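You operate a simulated robot arm through the tools that you are given. There is no shell and no other tool. Be economical: measure what you need, move in short steps, check, and stop when the job is done.

You are at the controls of a simulated robot arm. One attempt, no reset.

TASK
Read the cream peg tray and stand on it the bobbin tipped in the colour shown.
Fine: switch the reader on, press READ once; the tray stays on its plate.

It is judged by the outcome, as a careful person would: the job done as asked, and still so three seconds after it is handed in. It fails if anything else is knocked over, pushed out of place, dropped, spilled or broken.

THE ROBOT
A 6-joint arm with a two-finger parallel gripper, fixed in place. Base frame: the origin is at the foot of the arm, x ahead of it, y to its left, z up; the work surface is at about z = 0.8. Readings come in m, rad, newtons and seconds.
With the tool pointing down near the work surface it reaches from about 0.26 to 0.68 m from the base axis. Its first joint turns from -1.152 to 1.152 rad. Payload 2.9 kg.
The tool frame sits at the grasp point between the pads (the TCP): z along the fingers, y along the line on which they close. The tips reach 0.03 m beyond it. Largest opening 0.11 m; finger width 0.02, thickness 0.01; the body of the gripper, 0.048 by 0.112 m, starts 0.055 m behind the TCP.
Orientation is that of the tool frame in the base frame, as a unit quaternion [x, y, z, w]. With the fingers straight down and closing along the base's y, the tool's x points along the base's -x, its y along +y and its z along -z.

THE INTERFACE
- The arm moves only by the tool jog_arm. Its argument "series" is one flat list of numbers, 7 for each row, row after row: the turn, a rotation vector about the tool's x, y, z in units of 45 degrees (1.0 is 45 degrees), then the shift along the tool's x, y, z in units of 250 mm (1.0 is 250 mm), then the finger opening in m, from 0 to 0.11. In form: [wx, wy, wz, dx, dy, dz, gripper, wx, wy, wz, dx, dy, dz, gripper, ...]. A call has 1 to 8 rows; each row is the pose to reach, as a shift and turn from the pose commanded when the call began, along the tool's axes at that moment. A call with a number of a shift or a turn outside -1 to 1 is refused whole. Each row takes 0.2 s and may step no farther than 0.05 m and 0.15 rad from the row before; otherwise, or with a gripper value out of range, the whole call is refused. A pose out of reach is approached as far as the arm can. The call stops where the force on the tool passes 40 N (or 10 N more than at its start, if that is more) or the arm is blocked; 0.2 s more then pass. The fingers move at their own pace (about 0.108 m/s each) and stop on an object; they squeeze with about 26 N. The grip force told is the motor's: it shows also when the fingers shut on nothing. Time passes only in rows, and 0.2 s behind the last, so rows that repeat a pose let the fingers close. The reply holds the time, the measured pose of the TCP, the force on the tool along the base axes, the opening and the grip force, in the units named above and with some noise.
- Cameras (640 x 400 px; columns grow to the right, rows downward): "scene" is fixed at [0.0681, 0.4273, 1.3851]; the picture's right is [-0.83, -0.56, 0.00], its down [-0.32, 0.47, -0.83] and it looks along [0.46, -0.68, -0.56] (base axes); focal length 298 px, centre (320, 200). "wrist" rides on the gripper at [0.072, 0.017, -0.103] in the tool frame; the picture's right is [-0.23, 0.97, 0.00], its down [-0.76, -0.18, -0.62] and it looks along [-0.61, -0.14, 0.78] (tool axes); focal length 222 px, centre (320, 200). There is no depth. A picture from a camera that has moved, and an enlarged one, comes with that camera's place and axes in the base frame and with its lens.
- get_image(camera): a new picture of that camera. The clock stands still meanwhile.
- inspect(camera, box): a new picture of the part [left, top, right, bottom] of that camera's present view, enlarged. The clock stands still meanwhile.
- sign_off(): hands the job in; it is judged then, once.

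Go step by step. Nothing tells you positions but the pictures and the camera data: compare them with the known pose of the tool, close in by small moves and look again before you grip or let go. The budget is 120 turns and 76 pictures, counting those below and the enlarged ones. Unless the task says otherwise, let go and move clear before handing in, and close with one line.

The tools are called after "Request:" by a JSON object that holds its "name" and its "arguments". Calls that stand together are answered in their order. jog_arm: Moves the arm, as the interface text tells. Its arguments: {"type":"object","properties":{"series":{"type":"array","items":{"type":"number"}}},"required":["series"]} The other tools are called the same way: get_image (camera) takes a picture; inspect (camera, box) takes an enlarged picture of a part of a camera's view; sign_off () hands the job in.

At the start:

```text
clock: 0.0
eef_pos: [0.4623, -0.1861, 1.186]
tool_rot: [0.0, 1.0, -0.001, 0.0]
force: [0.9, -1.4, 0.4]
opening: 0.11
grasp_force: 0.1
```

scene: 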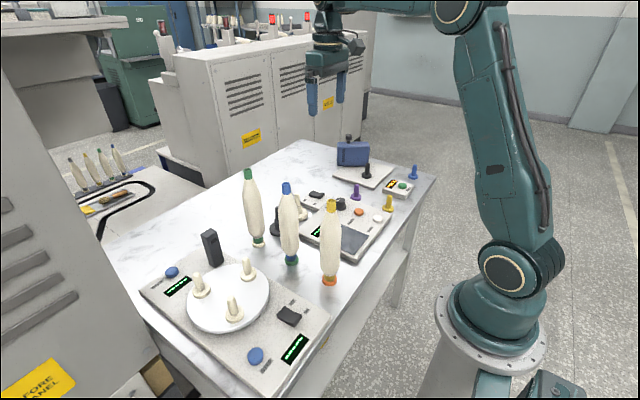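
wrist: 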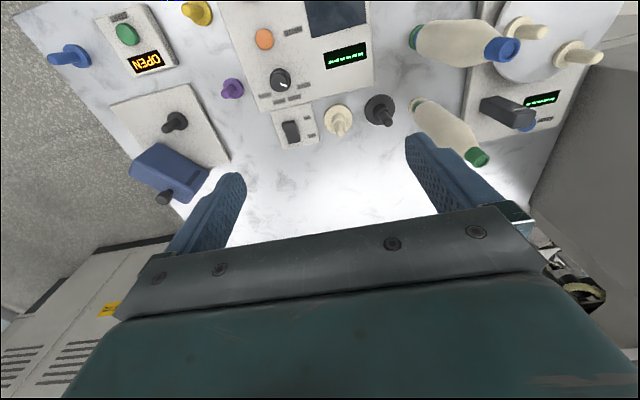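

I see three bobbins (green, blue, yellow tips), a round cream tray with pegs on a plate, and a reader panel. I'll look closer first.

Request:
{"name": "inspect", "arguments": {"camera": "scene", "box": [130, 220, 340, 400]}}

Request:
{"name": "inspect", "arguments": {"camera": "scene", "box": [230, 130, 440, 290]}}

Request:
{"name": "inspect", "arguments": {"camera": "wrist", "box": [220, 0, 420, 150]}}

Request:
{"name": "inspect", "arguments": {"camera": "wrist", "box": [400, 0, 640, 180]}}

```text
2.22 times, centred on (235, 310) of scene
camera zoom: at [0.0681, 0.4273, 1.3851], right [-0.83, -0.56, 0.0], down [-0.32, 0.47, -0.83], along [0.46, -0.68, -0.56], focal length 661 px, centre (509, -44)
```

zoom: 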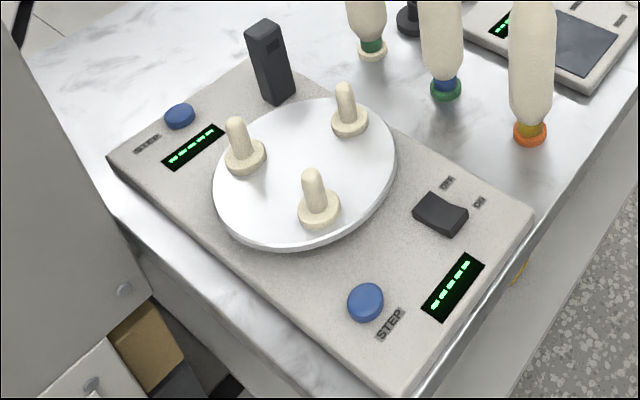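

```text
2.50 times, centred on (335, 210) of scene
camera zoom: at [0.0681, 0.4273, 1.3851], right [-0.83, -0.56, 0.0], down [-0.32, 0.47, -0.83], along [0.46, -0.68, -0.56], focal length 744 px, centre (282, 175)
```

zoom: 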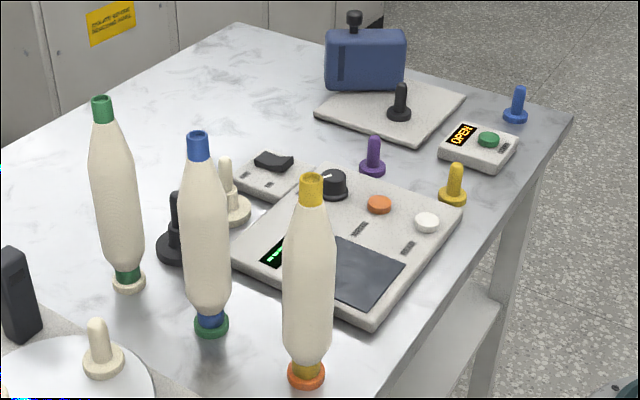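

```text
2.67 times, centred on (320, 75) of wrist
camera zoom: at [0.3892, -0.1687, 1.2901], right [0.23, 0.97, 0.0], down [0.76, -0.18, 0.62], along [0.61, -0.14, -0.78], focal length 592 px, centre (320, 533)
```

zoom: 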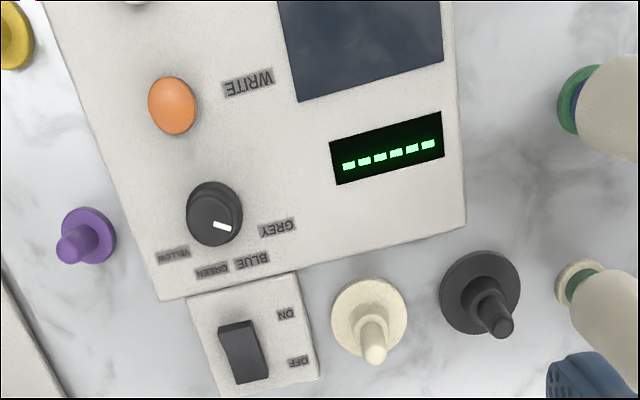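

```text
2.22 times, centred on (520, 90) of wrist
camera zoom: at [0.3892, -0.1687, 1.2901], right [0.23, 0.97, 0.0], down [0.76, -0.18, 0.62], along [0.61, -0.14, -0.78], focal length 494 px, centre (-124, 444)
```

zoom: 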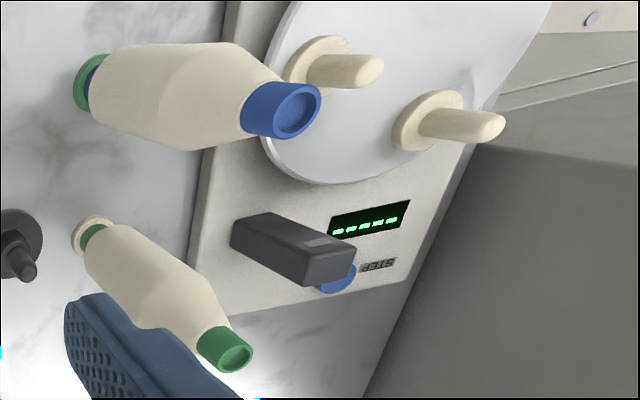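

The reader is the panel with the dark pad, WRITE/READ buttons, knob and ON/OFF box; the cream disc with a peg beside it, at about (0.555, -0.166), looks like the peg tray. I'll pull the arm back to see the reader with the wrist camera.

Request:
{"name": "jog_arm", "arguments": {"series": [0, 0, 0, 0.19, 0, 0, 0.11, 0, 0, 0, 0.38, 0, 0, 0.11, 0, 0, 0, 0.56, 0, 0, 0.11]}}

Request:
{"name": "get_image", "arguments": {"camera": "wrist"}}

Request:
{"name": "inspect", "arguments": {"camera": "wrist", "box": [200, 50, 440, 200]}}

```text
clock: 0.8
eef_pos: [0.3199, -0.1832, 1.1858]
tool_rot: [0.0, 1.0, 0.0, 0.0]
force: [0.9, -0.8, -0.3]
opening: 0.1099
grasp_force: 0.0
```

```text
69 pictures are left
camera wrist: at [0.2467, -0.1672, 1.2894], right [0.23, 0.97, 0.0], down [0.76, -0.18, 0.62], along [0.61, -0.14, -0.78], focal length 222 px, centre (320, 200)
```

wrist: 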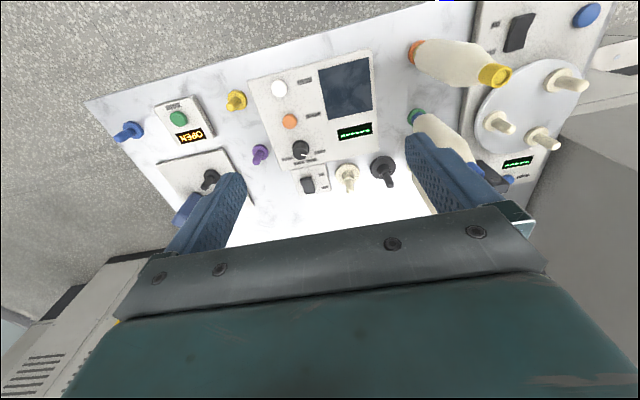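

```text
2.67 times, centred on (320, 125) of wrist
camera zoom: at [0.2467, -0.1672, 1.2894], right [0.23, 0.97, 0.0], down [0.76, -0.18, 0.62], along [0.61, -0.14, -0.78], focal length 592 px, centre (320, 400)
```

zoom: 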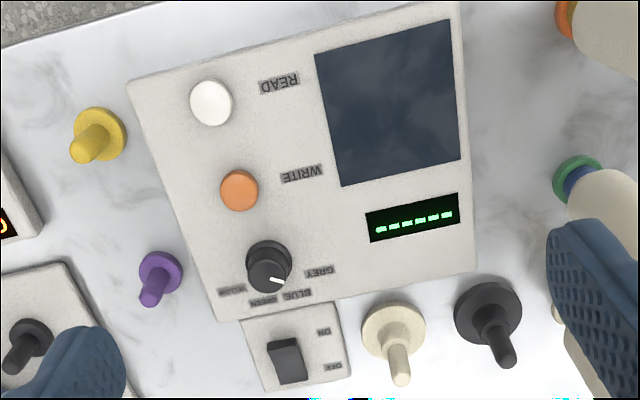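

Confirmed: white button is READ, the dark pad is the reading plate, and the cream peg tray stands at about (0.55, -0.163) with the peg top near z 0.89. Next I go above the cream tray with the fingers partly closed.

Request:
{"name": "jog_arm", "arguments": {"series": [0, 0, 0, -0.133, 0.011, 0.106, 0.06, 0, 0, 0, -0.265, 0.023, 0.213, 0.06, 0, 0, 0, -0.398, 0.034, 0.319, 0.06, 0, 0, 0, -0.53, 0.046, 0.425, 0.06, 0, 0, 0, -0.663, 0.057, 0.531, 0.06, 0, 0, 0, -0.795, 0.069, 0.638, 0.06, 0, 0, 0, -0.928, 0.08, 0.744, 0.06]}}

Request:
{"name": "get_image", "arguments": {"camera": "wrist"}}

Request:
{"name": "get_image", "arguments": {"camera": "scene"}}

```text
clock: 2.4
eef_pos: [0.5545, -0.1661, 0.9996]
tool_rot: [0.0, 1.0, 0.0, 0.0]
force: [-0.4, -0.2, 0.5]
opening: 0.0597
grasp_force: 0.1
```

```text
67 pictures are left
camera wrist: at [0.4815, -0.1493, 1.1032], right [0.23, 0.97, 0.0], down [0.76, -0.18, 0.62], along [0.61, -0.14, -0.78], focal length 222 px, centre (320, 200)
```

wrist: 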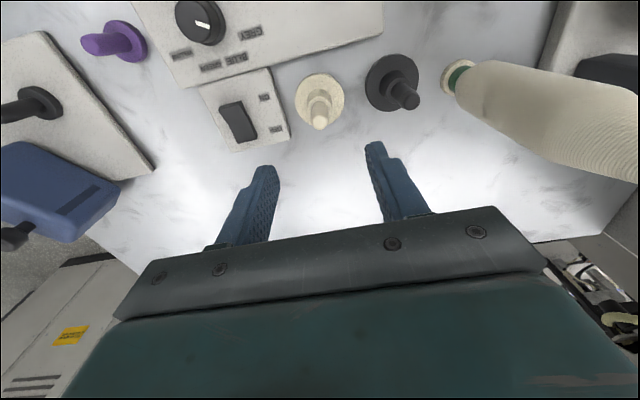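

```text
66 pictures are left
```

scene: 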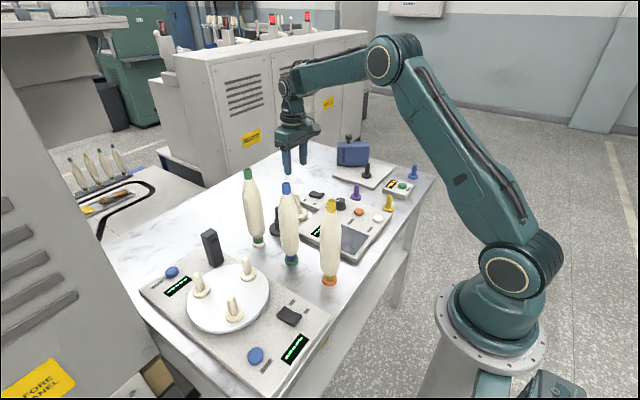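

The tray is at (0.552, -0.166), straight under the tool. I lower to z≈0.90 and look again.

Request:
{"name": "jog_arm", "arguments": {"series": [0, 0, 0, 0, 0, 0.18, 0.06, 0, 0, 0, 0, 0, 0.36, 0.06, 0, 0, 0, 0, 0, 0.4, 0.06]}}

Request:
{"name": "inspect", "arguments": {"camera": "wrist", "box": [200, 50, 440, 200]}}

Request:
{"name": "inspect", "arguments": {"camera": "scene", "box": [240, 120, 400, 220]}}

```text
clock: 3.2
eef_pos: [0.5545, -0.1651, 0.8994]
tool_rot: [0.0, 1.0, 0.001, 0.001]
force: [0.1, -0.8, 0.2]
opening: 0.0596
grasp_force: 0.1
```

```text
2.67 times, centred on (320, 125) of wrist
camera zoom: at [0.4806, -0.1493, 1.0032], right [0.23, 0.97, 0.0], down [0.76, -0.18, 0.62], along [0.61, -0.14, -0.78], focal length 592 px, centre (320, 400)
```

zoom: 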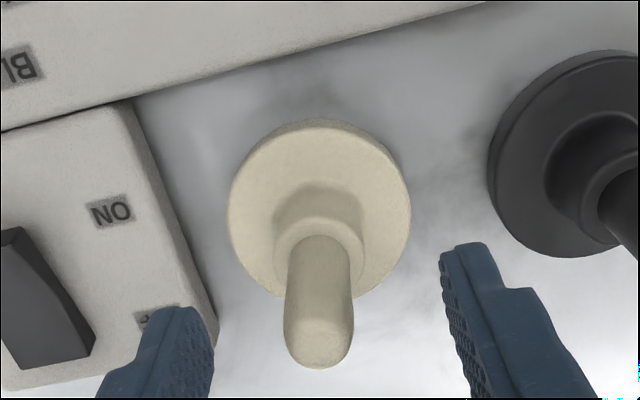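

```text
4.00 times, centred on (320, 170) of scene
camera zoom: at [0.0681, 0.4273, 1.3851], right [-0.83, -0.56, 0.0], down [-0.32, 0.47, -0.83], along [0.46, -0.68, -0.56], focal length 1190 px, centre (320, 320)
```

zoom: 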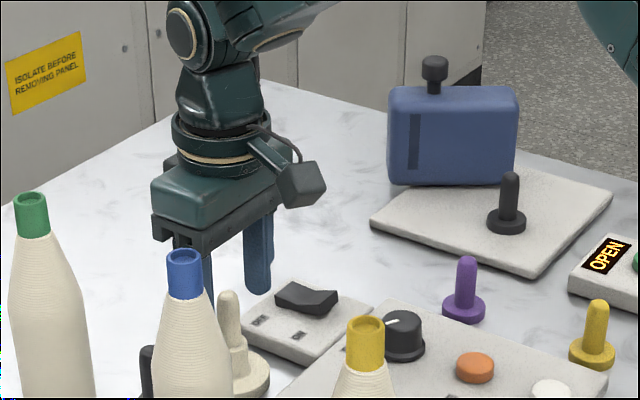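

The fingers straddle the peg. I go down to z≈0.872, nudge 2–3 mm toward the base, and close on the peg.

Request:
{"name": "jog_arm", "arguments": {"series": [0, 0, 0, 0.01, 0, 0.06, 0.06, 0, 0, 0, 0.01, 0, 0.11, 0.06, 0, 0, 0, 0.01, 0, 0.11, 0.03, 0, 0, 0, 0.01, 0, 0.11, 0.01, 0, 0, 0, 0.01, 0, 0.11, 0.0, 0, 0, 0, 0.01, 0, 0.11, 0.0]}}

Request:
{"name": "inspect", "arguments": {"camera": "wrist", "box": [200, 50, 440, 200]}}

```text
clock: 4.6
eef_pos: [0.552, -0.1664, 0.8737]
tool_rot: [0.001, 1.0, 0.0, 0.001]
force: [-0.4, 0.0, 1.1]
opening: 0.0166
grasp_force: 26.3
```

```text
2.67 times, centred on (320, 125) of wrist
camera zoom: at [0.4784, -0.1486, 0.9767], right [0.23, 0.97, 0.0], down [0.76, -0.18, 0.62], along [0.61, -0.14, -0.78], focal length 592 px, centre (320, 400)
```

zoom: 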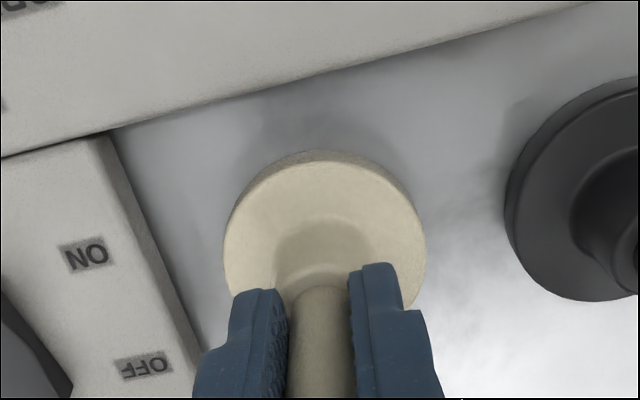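

The peg is held (16.6 mm). I lift 0.1 m and carry it toward the plate.

Request:
{"name": "jog_arm", "arguments": {"series": [0, 0, 0, 0, 0, -0.18, 0, 0, 0, 0, 0, 0, -0.36, 0, 0, 0, 0, 0.05, 0, -0.4, 0, 0, 0, 0, 0.24, 0.03, -0.4, 0, 0, 0, 0, 0.42, 0.05, -0.4, 0, 0, 0, 0, 0.6, 0.07, -0.4, 0, 0, 0, 0, 0.77, 0.09, -0.4, 0]}}

Request:
{"name": "get_image", "arguments": {"camera": "wrist"}}

Request:
{"name": "inspect", "arguments": {"camera": "scene", "box": [240, 120, 440, 280]}}

```text
clock: 6.2
eef_pos: [0.3572, -0.141, 0.9709]
tool_rot: [0.0, 1.0, 0.0, 0.001]
force: [-0.6, -0.6, -0.2]
opening: 0.0169
grasp_force: 25.6
```

```text
62 pictures are left
camera wrist: at [0.2845, -0.1255, 1.0751], right [0.23, 0.97, 0.0], down [0.76, -0.18, 0.62], along [0.61, -0.14, -0.78], focal length 222 px, centre (320, 200)
```

wrist: 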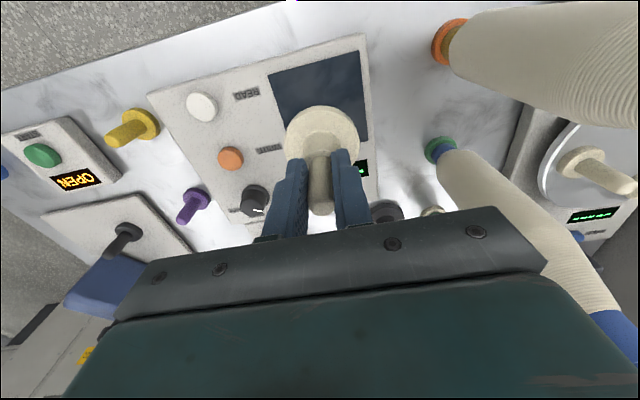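

```text
2.50 times, centred on (340, 200) of scene
camera zoom: at [0.0681, 0.4273, 1.3851], right [-0.83, -0.56, 0.0], down [-0.32, 0.47, -0.83], along [0.46, -0.68, -0.56], focal length 744 px, centre (270, 200)
```

zoom: 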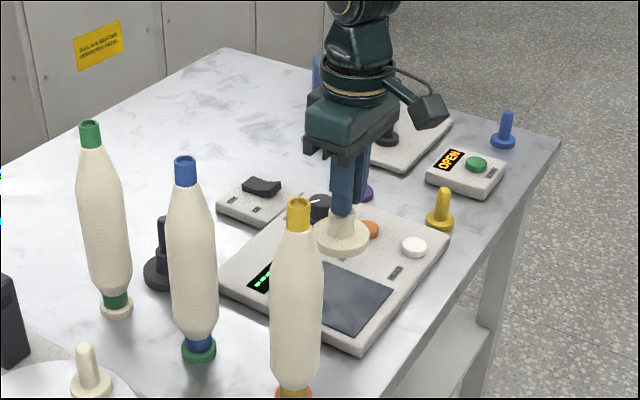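

The plate centre is about (0.351, -0.143). I go down part way above it and check the gap.

Request:
{"name": "jog_arm", "arguments": {"series": [0, 0, 0, 0.025, -0.008, 0.1, 0, 0, 0, 0, 0.025, -0.008, 0.2, 0]}}

Request:
{"name": "get_image", "arguments": {"camera": "wrist"}}

Request:
{"name": "inspect", "arguments": {"camera": "scene", "box": [290, 180, 410, 270]}}

```text
clock: 6.8
eef_pos: [0.3524, -0.144, 0.9215]
tool_rot: [0.001, 1.0, 0.0, 0.0]
force: [0.2, -0.2, -0.3]
opening: 0.0168
grasp_force: 25.9
```

```text
60 pictures are left
camera wrist: at [0.2787, -0.1278, 1.0267], right [0.23, 0.97, 0.0], down [0.76, -0.18, 0.62], along [0.61, -0.14, -0.78], focal length 222 px, centre (320, 200)
```

wrist: 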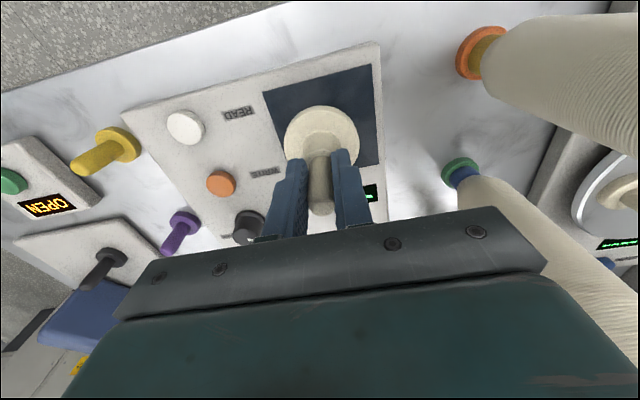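

```text
4.44 times, centred on (350, 225) of scene
camera zoom: at [0.0681, 0.4273, 1.3851], right [-0.83, -0.56, 0.0], down [-0.32, 0.47, -0.83], along [0.46, -0.68, -0.56], focal length 1323 px, centre (187, 89)
```

zoom: 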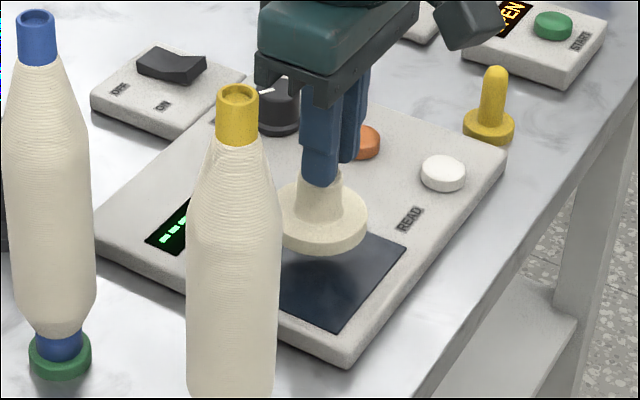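

The tray is centred over the plate with its underside near z 0.848. I continue down in small steps, watching force.

Request:
{"name": "jog_arm", "arguments": {"series": [0, 0, 0, 0, 0, 0.03, 0, 0, 0, 0, 0, 0, 0.05, 0, 0, 0, 0, 0, 0, 0.06, 0]}}

Request:
{"name": "inspect", "arguments": {"camera": "scene", "box": [290, 180, 410, 270]}}

```text
clock: 7.6
eef_pos: [0.3524, -0.146, 0.9084]
tool_rot: [0.0, 1.0, 0.0, 0.0]
force: [0.1, -0.3, -0.9]
opening: 0.0167
grasp_force: 26.0
```

```text
4.44 times, centred on (350, 225) of scene
camera zoom: at [0.0681, 0.4273, 1.3851], right [-0.83, -0.56, 0.0], down [-0.32, 0.47, -0.83], along [0.46, -0.68, -0.56], focal length 1323 px, centre (187, 89)
```

zoom: 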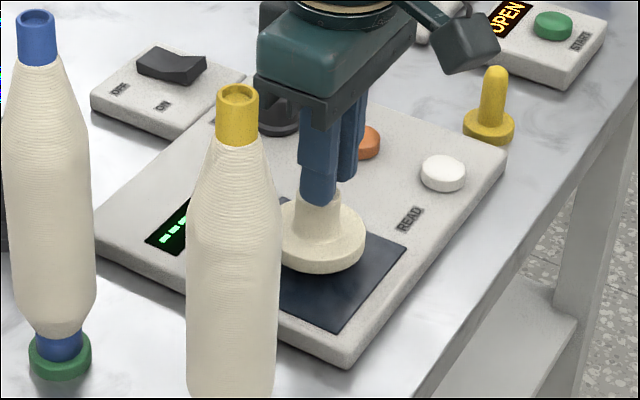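

There is still a small gap, so I keep lowering in 2 mm steps.

Request:
{"name": "jog_arm", "arguments": {"series": [0, 0, 0, 0, 0, 0.008, 0, 0, 0, 0, 0, 0, 0.016, 0, 0, 0, 0, 0, 0, 0.024, 0]}}

Request:
{"name": "inspect", "arguments": {"camera": "scene", "box": [310, 200, 390, 260]}}

```text
clock: 8.4
eef_pos: [0.3523, -0.144, 0.9011]
tool_rot: [0.0, 1.0, 0.0, 0.0]
force: [-0.6, -0.2, -0.4]
opening: 0.017
grasp_force: 25.5
```

```text
6.67 times, centred on (350, 230) of scene
camera zoom: at [0.0681, 0.4273, 1.3851], right [-0.83, -0.56, 0.0], down [-0.32, 0.47, -0.83], along [0.46, -0.68, -0.56], focal length 1984 px, centre (120, 0)
```

zoom: 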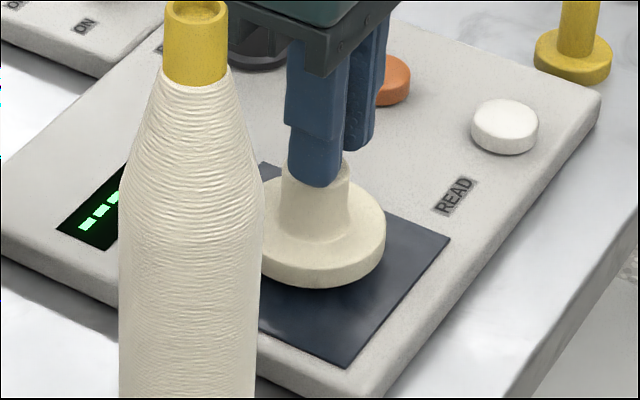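

Near contact now; I go on in 1.5 mm steps until a force shows.

Request:
{"name": "jog_arm", "arguments": {"series": [0, 0, 0, 0, 0, 0.006, 0, 0, 0, 0, 0, 0, 0.012, 0]}}

```text
clock: 9.0
eef_pos: [0.351, -0.1446, 0.8983]
tool_rot: [0.0, 1.0, 0.001, 0.001]
force: [-0.5, 0.6, -0.6]
opening: 0.0169
grasp_force: 25.8
```

Request:
{"name": "jog_arm", "arguments": {"series": [0, 0, 0, 0, 0, 0.006, 0, 0, 0, 0, 0, 0, 0.012, 0]}}

Request:
{"name": "inspect", "arguments": {"camera": "scene", "box": [310, 200, 390, 260]}}

```text
clock: 9.6
eef_pos: [0.3523, -0.1455, 0.8958]
tool_rot: [0.0, 1.0, 0.0, 0.0]
force: [0.6, 0.6, -1.1]
opening: 0.017
grasp_force: 26.4
```

```text
6.67 times, centred on (350, 230) of scene
camera zoom: at [0.0681, 0.4273, 1.3851], right [-0.83, -0.56, 0.0], down [-0.32, 0.47, -0.83], along [0.46, -0.68, -0.56], focal length 1984 px, centre (120, 0)
```

zoom: 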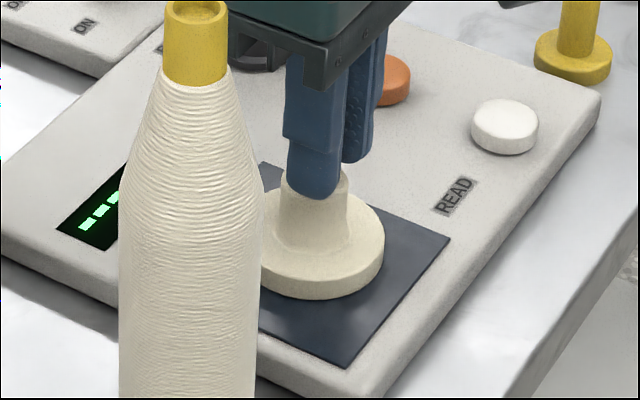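

Underside should be near 0.822; no contact yet. Continuing.

Request:
{"name": "jog_arm", "arguments": {"series": [0, 0, 0, 0, 0, 0.006, 0, 0, 0, 0, 0, 0, 0.012, 0]}}

```text
clock: 10.2
eef_pos: [0.3536, -0.1451, 0.8934]
tool_rot: [0.0, 1.0, -0.001, 0.002]
force: [-2.1, -1.4, 19.7]
opening: 0.0168
grasp_force: 25.5
```

Contact (about 20 N). I relieve slightly, release, and rise clear.

Request:
{"name": "jog_arm", "arguments": {"series": [0, 0, 0, 0, 0, -0.004, 0, 0, 0, 0, 0, 0, -0.004, 0.03, 0, 0, 0, 0, 0, -0.004, 0.05, 0, 0, 0, 0, 0, -0.004, 0.05, 0, 0, 0, 0, 0, -0.15, 0.05, 0, 0, 0, 0, 0, -0.3, 0.05, 0, 0, 0, 0, 0, -0.46, 0.05]}}

Request:
{"name": "get_image", "arguments": {"camera": "wrist"}}

Request:
{"name": "inspect", "arguments": {"camera": "scene", "box": [290, 180, 410, 270]}}

```text
clock: 11.8
eef_pos: [0.3526, -0.1465, 1.0088]
tool_rot: [0.0, 1.0, -0.001, -0.001]
force: [-0.1, -0.1, 0.5]
opening: 0.0501
grasp_force: 0.1
```

```text
55 pictures are left
camera wrist: at [0.2797, -0.1302, 1.1134], right [0.23, 0.97, 0.0], down [0.76, -0.18, 0.62], along [0.61, -0.14, -0.78], focal length 222 px, centre (320, 200)
```

wrist: 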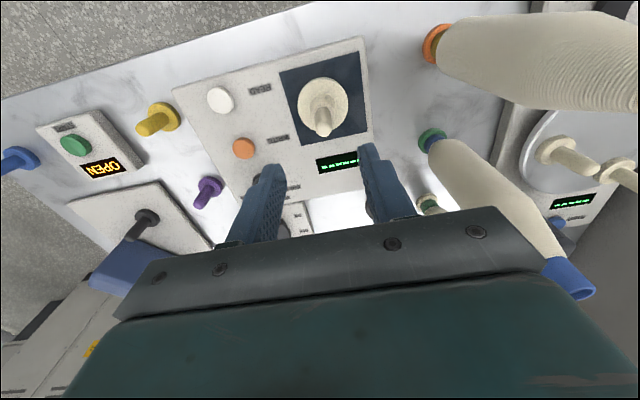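

```text
4.44 times, centred on (350, 225) of scene
camera zoom: at [0.0681, 0.4273, 1.3851], right [-0.83, -0.56, 0.0], down [-0.32, 0.47, -0.83], along [0.46, -0.68, -0.56], focal length 1323 px, centre (187, 89)
```

zoom: 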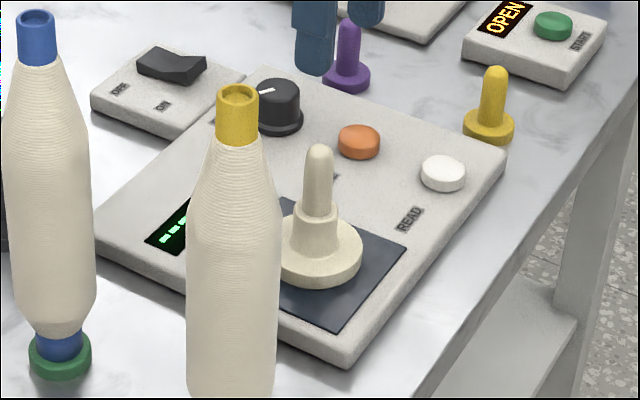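

The tray stands well centred on the plate. Now to the switch box near (0.55, -0.27), with fingers closed.

Request:
{"name": "jog_arm", "arguments": {"series": [0, 0, 0, -0.142, -0.1, 0, 0, 0, 0, 0, -0.284, -0.2, 0, 0, 0, 0, 0, -0.426, -0.3, 0, 0, 0, 0, 0, -0.568, -0.4, 0, 0, 0, 0, 0, -0.71, -0.5, 0.0, 0]}}

Request:
{"name": "inspect", "arguments": {"camera": "wrist", "box": [200, 30, 440, 180]}}

Request:
{"name": "inspect", "arguments": {"camera": "scene", "box": [290, 170, 350, 215]}}

```text
clock: 13.0
eef_pos: [0.5287, -0.2711, 1.006]
tool_rot: [0.0, 1.0, 0.0, 0.0]
force: [0.4, -0.2, -0.2]
opening: 0.0
grasp_force: 26.3
```

```text
2.67 times, centred on (320, 105) of wrist
camera zoom: at [0.4559, -0.2553, 1.1102], right [0.23, 0.97, 0.0], down [0.76, -0.18, 0.62], along [0.61, -0.14, -0.78], focal length 592 px, centre (320, 453)
```

zoom: 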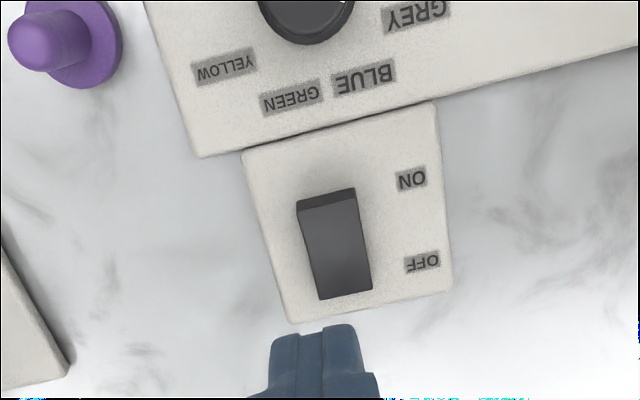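

```text
8.89 times, centred on (320, 192) of scene
camera zoom: at [0.0681, 0.4273, 1.3851], right [-0.83, -0.56, 0.0], down [-0.32, 0.47, -0.83], along [0.46, -0.68, -0.56], focal length 2645 px, centre (320, 267)
```

zoom: 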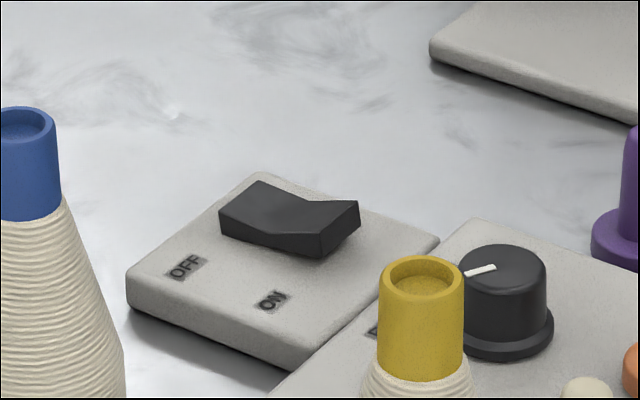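

The raised end of the rocker is the ON end (toward the base), at about (0.537, -0.269), so it's now OFF. I go down over it.

Request:
{"name": "jog_arm", "arguments": {"series": [0, 0, 0, -0.034, 0.008, 0.16, 0, 0, 0, 0, -0.034, 0.008, 0.32, 0, 0, 0, 0, -0.034, 0.008, 0.46, 0]}}

Request:
{"name": "inspect", "arguments": {"camera": "scene", "box": [280, 160, 360, 220]}}

Request:
{"name": "inspect", "arguments": {"camera": "wrist", "box": [200, 30, 440, 180]}}

```text
clock: 13.8
eef_pos: [0.5384, -0.2679, 0.8923]
tool_rot: [-0.001, 1.0, -0.001, 0.0]
force: [0.6, 0.4, 0.0]
opening: 0.0001
grasp_force: 25.6
```

```text
6.67 times, centred on (320, 190) of scene
camera zoom: at [0.0681, 0.4273, 1.3851], right [-0.83, -0.56, 0.0], down [-0.32, 0.47, -0.83], along [0.46, -0.68, -0.56], focal length 1984 px, centre (320, 267)
```

zoom: 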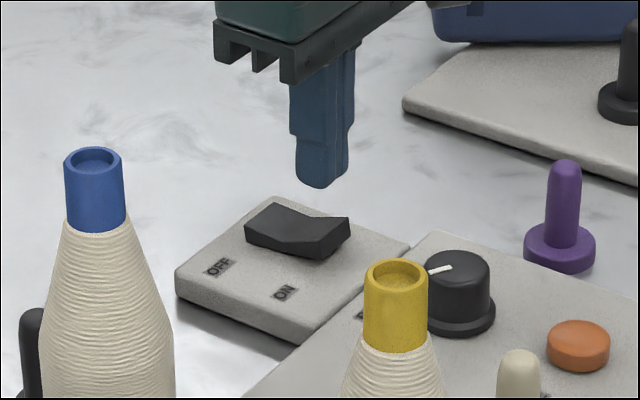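

```text
2.67 times, centred on (320, 105) of wrist
camera zoom: at [0.4656, -0.2519, 0.9963], right [0.23, 0.97, 0.0], down [0.76, -0.18, 0.62], along [0.61, -0.14, -0.78], focal length 592 px, centre (320, 453)
```

zoom: 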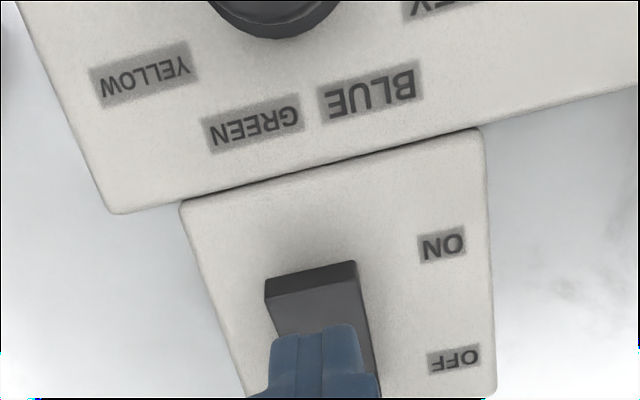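

Tip is above the ON half; I shift 3 mm further to the ON end and press down in small steps.

Request:
{"name": "jog_arm", "arguments": {"series": [0, 0, 0, 0.014, 0, 0.03, 0, 0, 0, 0, 0.014, 0, 0.05, 0, 0, 0, 0, 0.014, 0, 0.064, 0, 0, 0, 0, 0.014, 0, 0.076, 0, 0, 0, 0, 0.014, 0, 0.088, 0, 0, 0, 0, 0.014, 0, 0.1, 0]}}

Request:
{"name": "inspect", "arguments": {"camera": "scene", "box": [280, 160, 360, 220]}}

```text
clock: 15.2
eef_pos: [0.536, -0.2679, 0.8682]
tool_rot: [0.001, 1.0, -0.001, 0.0]
force: [0.2, 0.5, -0.3]
opening: 0.0
grasp_force: 26.2
```

```text
6.67 times, centred on (320, 190) of scene
camera zoom: at [0.0681, 0.4273, 1.3851], right [-0.83, -0.56, 0.0], down [-0.32, 0.47, -0.83], along [0.46, -0.68, -0.56], focal length 1984 px, centre (320, 267)
```

zoom: 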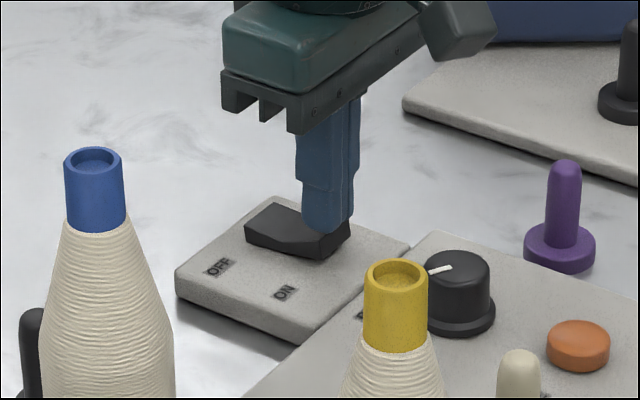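

Tip is just about at the rocker; I press on in small steps until it gives.

Request:
{"name": "jog_arm", "arguments": {"series": [0, 0, 0, 0, 0, 0.01, 0, 0, 0, 0, 0, 0, 0.02, 0, 0, 0, 0, 0, 0, 0.03, 0, 0, 0, 0, 0, 0, 0.04, 0]}}

Request:
{"name": "inspect", "arguments": {"camera": "scene", "box": [280, 160, 360, 220]}}

```text
clock: 16.2
eef_pos: [0.5349, -0.268, 0.8599]
tool_rot: [0.0, 1.0, -0.001, 0.001]
force: [-8.6, 0.7, 18.9]
opening: 0.0002
grasp_force: 26.4
```

```text
6.67 times, centred on (320, 190) of scene
camera zoom: at [0.0676, 0.4275, 1.3851], right [-0.83, -0.56, 0.0], down [-0.32, 0.47, -0.83], along [0.46, -0.68, -0.56], focal length 1984 px, centre (320, 267)
```

zoom: 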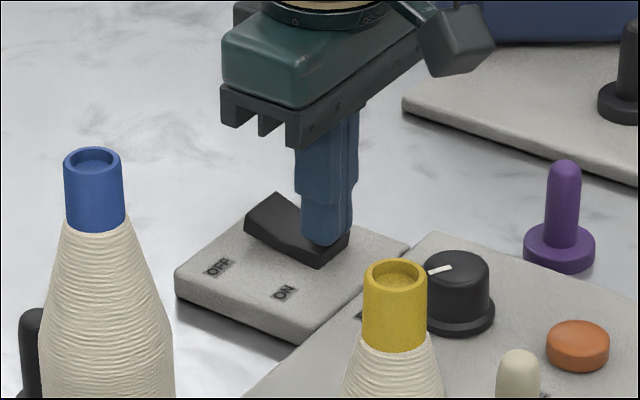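

The rocker flipped to ON. I rise and check that and the display.

Request:
{"name": "jog_arm", "arguments": {"series": [0, 0, 0, 0, 0, -0.1, 0, 0, 0, 0, 0, 0, -0.25, 0, 0, 0, 0, 0, 0, -0.4, 0]}}

Request:
{"name": "inspect", "arguments": {"camera": "scene", "box": [280, 170, 420, 275]}}

Request:
{"name": "get_image", "arguments": {"camera": "wrist"}}

```text
clock: 17.0
eef_pos: [0.5346, -0.269, 0.9578]
tool_rot: [-0.001, 1.0, 0.001, 0.001]
force: [0.1, 0.3, 0.0]
opening: 0.0001
grasp_force: 26.0
```

```text
3.81 times, centred on (350, 222) of scene
camera zoom: at [0.0681, 0.4273, 1.3851], right [-0.83, -0.56, 0.0], down [-0.32, 0.47, -0.83], along [0.46, -0.68, -0.56], focal length 1134 px, centre (206, 114)
```

zoom: 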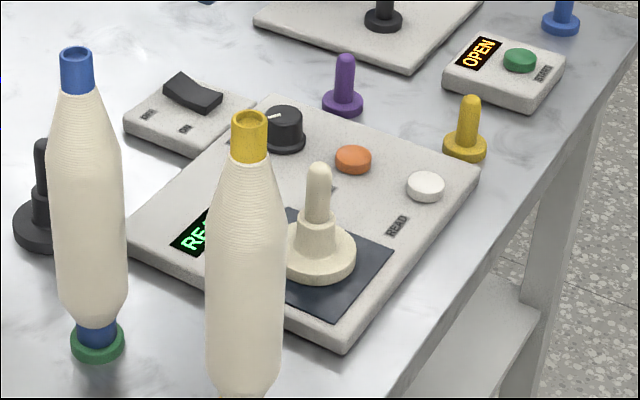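

```text
46 pictures are left
camera wrist: at [0.4619, -0.2507, 1.0616], right [0.23, 0.97, 0.0], down [0.76, -0.18, 0.62], along [0.61, -0.14, -0.78], focal length 222 px, centre (320, 200)
```

wrist: 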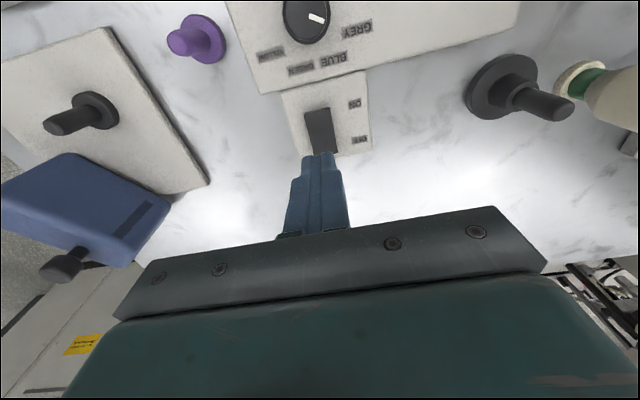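

The reader shows READY. Now to the white READ button near (0.322, -0.262).

Request:
{"name": "jog_arm", "arguments": {"series": [0, 0, 0, 0.17, 0.005, 0, 0, 0, 0, 0, 0.34, 0.01, 0, 0, 0, 0, 0, 0.51, 0.015, 0, 0, 0, 0, 0, 0.68, 0.02, 0, 0, 0, 0, 0, 0.85, 0.024, 0, 0]}}

Request:
{"name": "get_image", "arguments": {"camera": "wrist"}}

Request:
{"name": "inspect", "arguments": {"camera": "scene", "box": [330, 170, 410, 230]}}

```text
clock: 18.2
eef_pos: [0.3222, -0.2616, 0.9597]
tool_rot: [0.0, 1.0, 0.0, 0.0]
force: [-0.9, -0.5, 0.1]
opening: 0.0
grasp_force: 25.9
```

```text
45 pictures are left
camera wrist: at [0.2491, -0.2458, 1.063], right [0.23, 0.97, 0.0], down [0.76, -0.18, 0.62], along [0.61, -0.14, -0.78], focal length 222 px, centre (320, 200)
```

wrist: 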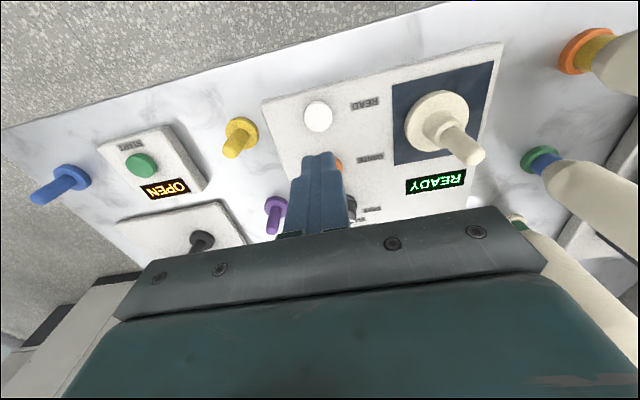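

```text
6.67 times, centred on (370, 200) of scene
camera zoom: at [0.0681, 0.4273, 1.3851], right [-0.83, -0.56, 0.0], down [-0.32, 0.47, -0.83], along [0.46, -0.68, -0.56], focal length 1984 px, centre (-13, 200)
```

zoom: 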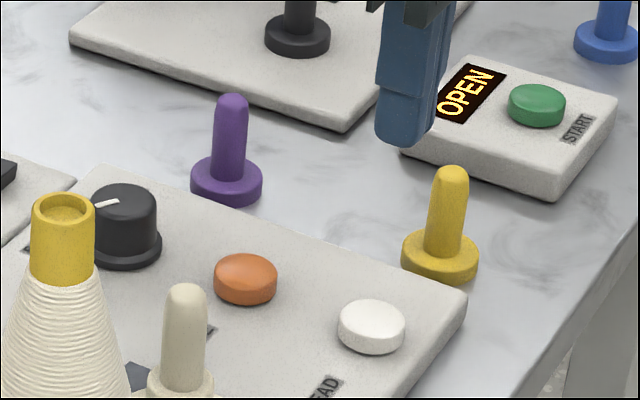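

Button is at (0.322, -0.265). I shift 4 mm and go down just above it, then press gently.

Request:
{"name": "jog_arm", "arguments": {"series": [0, 0, 0, 0, -0.014, 0.15, 0, 0, 0, 0, 0, -0.014, 0.3, 0, 0, 0, 0, 0, -0.014, 0.34, 0]}}

Request:
{"name": "inspect", "arguments": {"camera": "scene", "box": [330, 170, 410, 230]}}

```text
clock: 19.0
eef_pos: [0.3226, -0.2651, 0.8727]
tool_rot: [0.001, 1.0, 0.0, 0.0]
force: [0.6, 0.2, -0.6]
opening: 0.0
grasp_force: 26.4
```

```text
6.67 times, centred on (370, 200) of scene
camera zoom: at [0.0681, 0.4273, 1.3851], right [-0.83, -0.56, 0.0], down [-0.32, 0.47, -0.83], along [0.46, -0.68, -0.56], focal length 1984 px, centre (-13, 200)
```

zoom: 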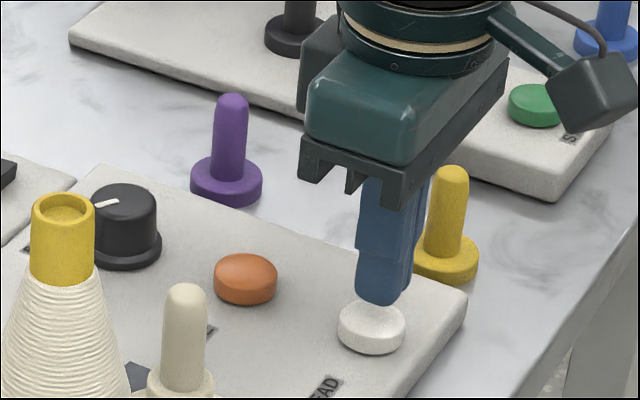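

The fingertip is centred over the button; pressing in 2 mm steps.

Request:
{"name": "jog_arm", "arguments": {"series": [0, 0, 0, 0, 0, 0.016, 0, 0, 0, 0, 0, 0, 0.028, 0, 0, 0, 0, 0, 0, 0.036, 0, 0, 0, 0, 0, 0, 0.044, 0, 0, 0, 0, 0, 0, 0.052, 0]}}

Request:
{"name": "inspect", "arguments": {"camera": "scene", "box": [270, 170, 410, 275]}}

```text
clock: 20.2
eef_pos: [0.323, -0.2667, 0.8606]
tool_rot: [0.0, 1.0, 0.0, 0.0]
force: [-0.9, 0.0, 0.8]
opening: 0.0001
grasp_force: 26.6
```

```text
3.81 times, centred on (340, 222) of scene
camera zoom: at [0.0681, 0.4273, 1.3851], right [-0.83, -0.56, 0.0], down [-0.32, 0.47, -0.83], along [0.46, -0.68, -0.56], focal length 1134 px, centre (244, 114)
```

zoom: 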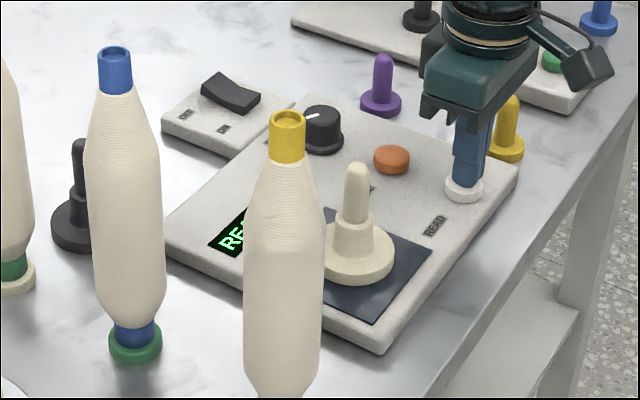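

Very slight or no contact yet, still READY. Pressing further.

Request:
{"name": "jog_arm", "arguments": {"series": [0, 0, 0, 0, 0, 0.008, 0, 0, 0, 0, 0, 0, 0.016, 0]}}

Request:
{"name": "inspect", "arguments": {"camera": "scene", "box": [310, 200, 350, 240]}}

```text
clock: 20.8
eef_pos: [0.3228, -0.2655, 0.8574]
tool_rot: [0.0, 1.0, -0.001, -0.001]
force: [1.0, 1.2, 6.0]
opening: 0.0002
grasp_force: 26.3
```

```text
10.00 times, centred on (330, 220) of scene
camera zoom: at [0.0681, 0.4273, 1.3851], right [-0.83, -0.56, 0.0], down [-0.32, 0.47, -0.83], along [0.46, -0.68, -0.56], focal length 2976 px, centre (220, 0)
```

zoom: 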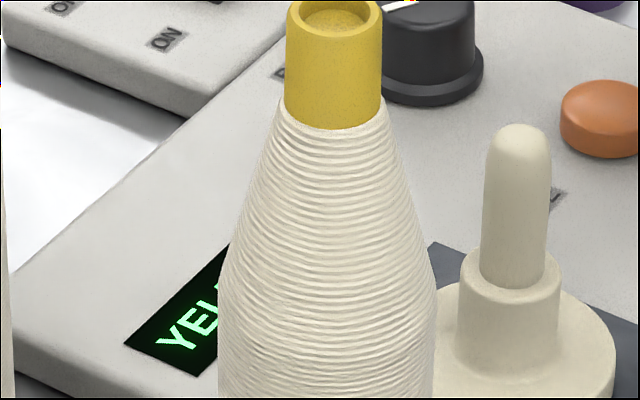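

The display reads "YEL…", so yellow. I rise clear and confirm with the wrist camera.

Request:
{"name": "jog_arm", "arguments": {"series": [0, 0, 0, 0, 0, -0.1, 0, 0, 0, 0, 0, 0, -0.28, 0, 0, 0, 0, 0, 0, -0.46, 0, 0, 0, 0, 0, 0, -0.64, 0, 0, 0, 0, 0, 0, -0.82, 0, 0, 0, 0, 0, 0, -1.0, 0]}}

Request:
{"name": "get_image", "arguments": {"camera": "wrist"}}

```text
clock: 22.2
eef_pos: [0.3236, -0.2681, 1.106]
tool_rot: [0.0, 1.0, 0.0, 0.0]
force: [-1.2, 0.4, 0.1]
opening: 0.0002
grasp_force: 26.2
```

```text
40 pictures are left
camera wrist: at [0.2496, -0.2508, 1.2094], right [0.23, 0.97, 0.0], down [0.76, -0.18, 0.62], along [0.61, -0.14, -0.78], focal length 222 px, centre (320, 200)
```

wrist: 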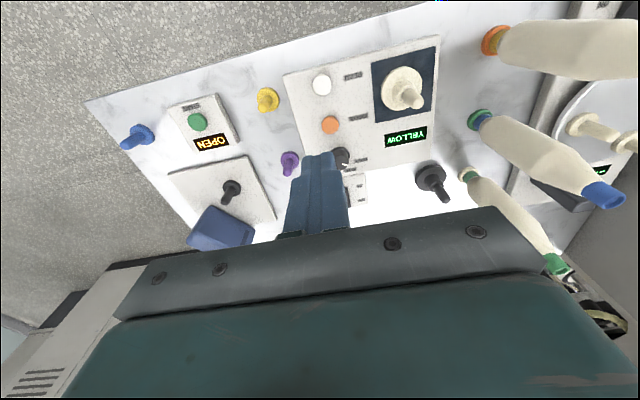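

Confirmed: YELLOW. The yellow-tipped bobbin stands near (0.328, -0.002), top at z≈1.04, cap z 1.015–1.04. I go above it to check alignment.

Request:
{"name": "jog_arm", "arguments": {"series": [0, 0, 0, -0.018, 0.1, -0.06, 0.06, 0, 0, 0, -0.018, 0.28, -0.06, 0.06, 0, 0, 0, -0.018, 0.46, -0.06, 0.06, 0, 0, 0, -0.018, 0.64, -0.06, 0.06, 0, 0, 0, -0.018, 0.82, -0.06, 0.06, 0, 0, 0, -0.018, 0.94, -0.06, 0.06, 0, 0, 0, -0.018, 1.0, -0.06, 0.06]}}

Request:
{"name": "get_image", "arguments": {"camera": "wrist"}}

Request:
{"name": "inspect", "arguments": {"camera": "scene", "box": [270, 130, 390, 220]}}

```text
clock: 23.8
eef_pos: [0.3272, -0.013, 1.1222]
tool_rot: [0.0, 1.0, 0.0, 0.0]
force: [-0.1, 0.3, 0.2]
opening: 0.0595
grasp_force: 0.0
```

```text
39 pictures are left
camera wrist: at [0.2541, 0.0041, 1.2243], right [0.23, 0.97, 0.0], down [0.76, -0.18, 0.62], along [0.61, -0.14, -0.78], focal length 222 px, centre (320, 200)
```

wrist: 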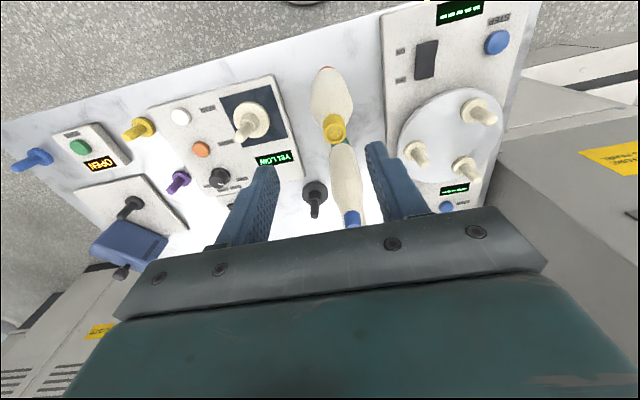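

```text
4.44 times, centred on (330, 175) of scene
camera zoom: at [0.0681, 0.4273, 1.3851], right [-0.83, -0.56, 0.0], down [-0.32, 0.47, -0.83], along [0.46, -0.68, -0.56], focal length 1323 px, centre (276, 311)
```

zoom: 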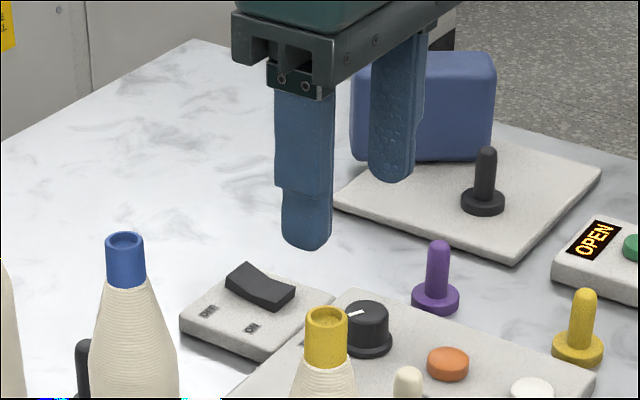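

The cap is at (0.327, -0.001). I shift 12 mm in y and lower to just above the cap.

Request:
{"name": "jog_arm", "arguments": {"series": [0, 0, 0, 0, 0.048, 0, 0.05, 0, 0, 0, 0, 0.048, 0.07, 0.05, 0, 0, 0, 0, 0.048, 0.14, 0.05]}}

Request:
{"name": "inspect", "arguments": {"camera": "wrist", "box": [200, 60, 440, 210]}}

Request:
{"name": "inspect", "arguments": {"camera": "scene", "box": [280, 155, 380, 230]}}

```text
clock: 24.6
eef_pos: [0.328, -0.0021, 1.0871]
tool_rot: [0.001, 1.0, -0.001, 0.0]
force: [0.8, -0.7, 1.0]
opening: 0.05
grasp_force: 0.2
```

```text
2.67 times, centred on (320, 135) of wrist
camera zoom: at [0.2546, 0.0149, 1.1902], right [0.23, 0.97, 0.0], down [0.76, -0.18, 0.62], along [0.61, -0.14, -0.78], focal length 592 px, centre (320, 373)
```

zoom: 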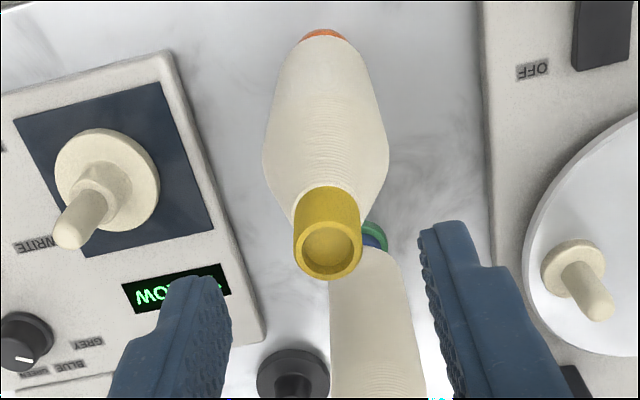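

```text
5.33 times, centred on (330, 192) of scene
camera zoom: at [0.0681, 0.4273, 1.3851], right [-0.83, -0.56, 0.0], down [-0.32, 0.47, -0.83], along [0.46, -0.68, -0.56], focal length 1587 px, centre (267, 240)
```

zoom: 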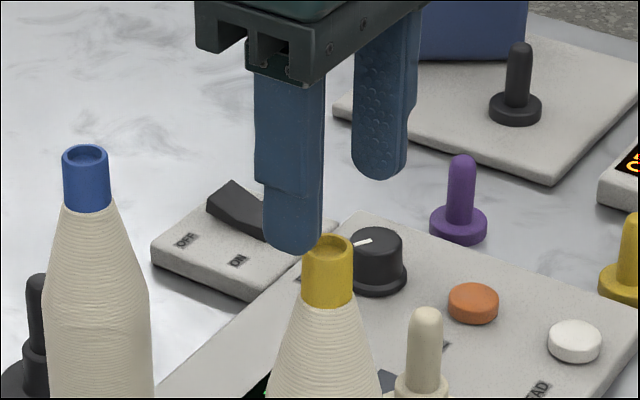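

Well aligned. I descend to z≈1.047 so the pads cover the cap, and close.

Request:
{"name": "jog_arm", "arguments": {"series": [0, 0, 0, -0.004, 0.006, 0.08, 0.05, 0, 0, 0, -0.004, 0.006, 0.16, 0.05]}}

Request:
{"name": "inspect", "arguments": {"camera": "scene", "box": [280, 155, 380, 230]}}

Request:
{"name": "inspect", "arguments": {"camera": "wrist", "box": [200, 60, 440, 210]}}

```text
clock: 25.2
eef_pos: [0.3274, -0.0013, 1.0453]
tool_rot: [0.001, 1.0, 0.0, 0.0]
force: [0.2, -0.1, -0.1]
opening: 0.0502
grasp_force: 0.0
```

```text
5.33 times, centred on (330, 192) of scene
camera zoom: at [0.0681, 0.4273, 1.3851], right [-0.83, -0.56, 0.0], down [-0.32, 0.47, -0.83], along [0.46, -0.68, -0.56], focal length 1587 px, centre (267, 240)
```

zoom: 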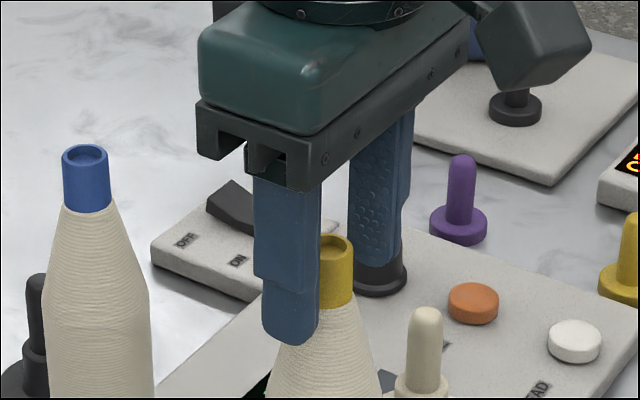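

```text
2.67 times, centred on (320, 135) of wrist
camera zoom: at [0.2546, 0.0159, 1.1498], right [0.23, 0.97, 0.0], down [0.76, -0.18, 0.62], along [0.61, -0.14, -0.78], focal length 592 px, centre (320, 373)
```

zoom: 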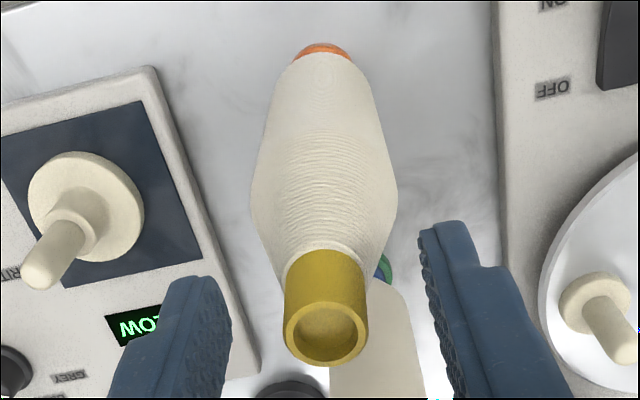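

Good. A 2 mm correction in x and z, then close on the cap.

Request:
{"name": "jog_arm", "arguments": {"series": [0, 0, 0, -0.008, 0.003, -0.008, 0.05, 0, 0, 0, -0.008, 0.003, -0.008, 0.03, 0, 0, 0, -0.008, 0.003, -0.008, 0.015, 0, 0, 0, -0.008, 0.003, -0.008, 0.0, 0, 0, 0, -0.008, 0.003, -0.008, 0.0]}}

Request:
{"name": "inspect", "arguments": {"camera": "scene", "box": [280, 155, 400, 300]}}

```text
clock: 26.4
eef_pos: [0.3309, -0.0013, 1.0485]
tool_rot: [0.0, 1.0, 0.0, 0.0]
force: [-0.3, -0.9, -0.7]
opening: 0.0191
grasp_force: 25.9
```

```text
2.76 times, centred on (340, 228) of scene
camera zoom: at [0.0681, 0.4273, 1.3851], right [-0.83, -0.56, 0.0], down [-0.32, 0.47, -0.83], along [0.46, -0.68, -0.56], focal length 821 px, centre (265, 124)
```

zoom: 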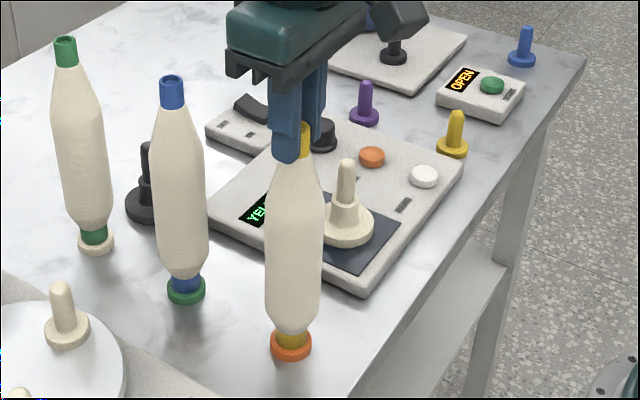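

The cap is held (19 mm). I lift 30 mm and check that it hangs straight.

Request:
{"name": "jog_arm", "arguments": {"series": [0, 0, 0, 0, 0, -0.03, 0, 0, 0, 0, 0, 0, -0.07, 0, 0, 0, 0, 0, 0, -0.12, 0]}}

Request:
{"name": "inspect", "arguments": {"camera": "scene", "box": [280, 155, 400, 300]}}

```text
clock: 27.2
eef_pos: [0.3314, -0.0012, 1.0776]
tool_rot: [0.001, 1.0, -0.001, 0.0]
force: [-0.4, -0.2, -1.1]
opening: 0.0188
grasp_force: 25.6
```

```text
2.76 times, centred on (340, 228) of scene
camera zoom: at [0.0681, 0.4273, 1.3851], right [-0.83, -0.56, 0.0], down [-0.32, 0.47, -0.83], along [0.46, -0.68, -0.56], focal length 821 px, centre (265, 124)
```

zoom: 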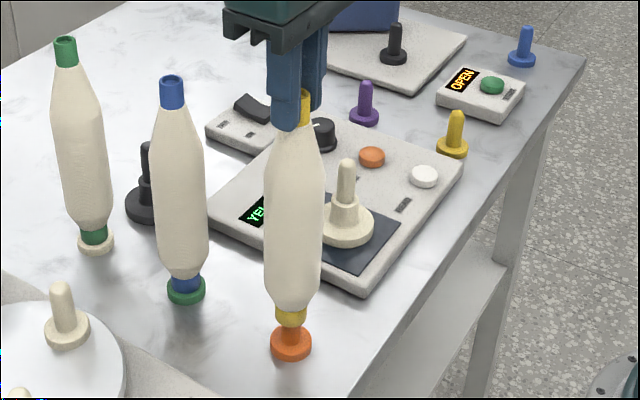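

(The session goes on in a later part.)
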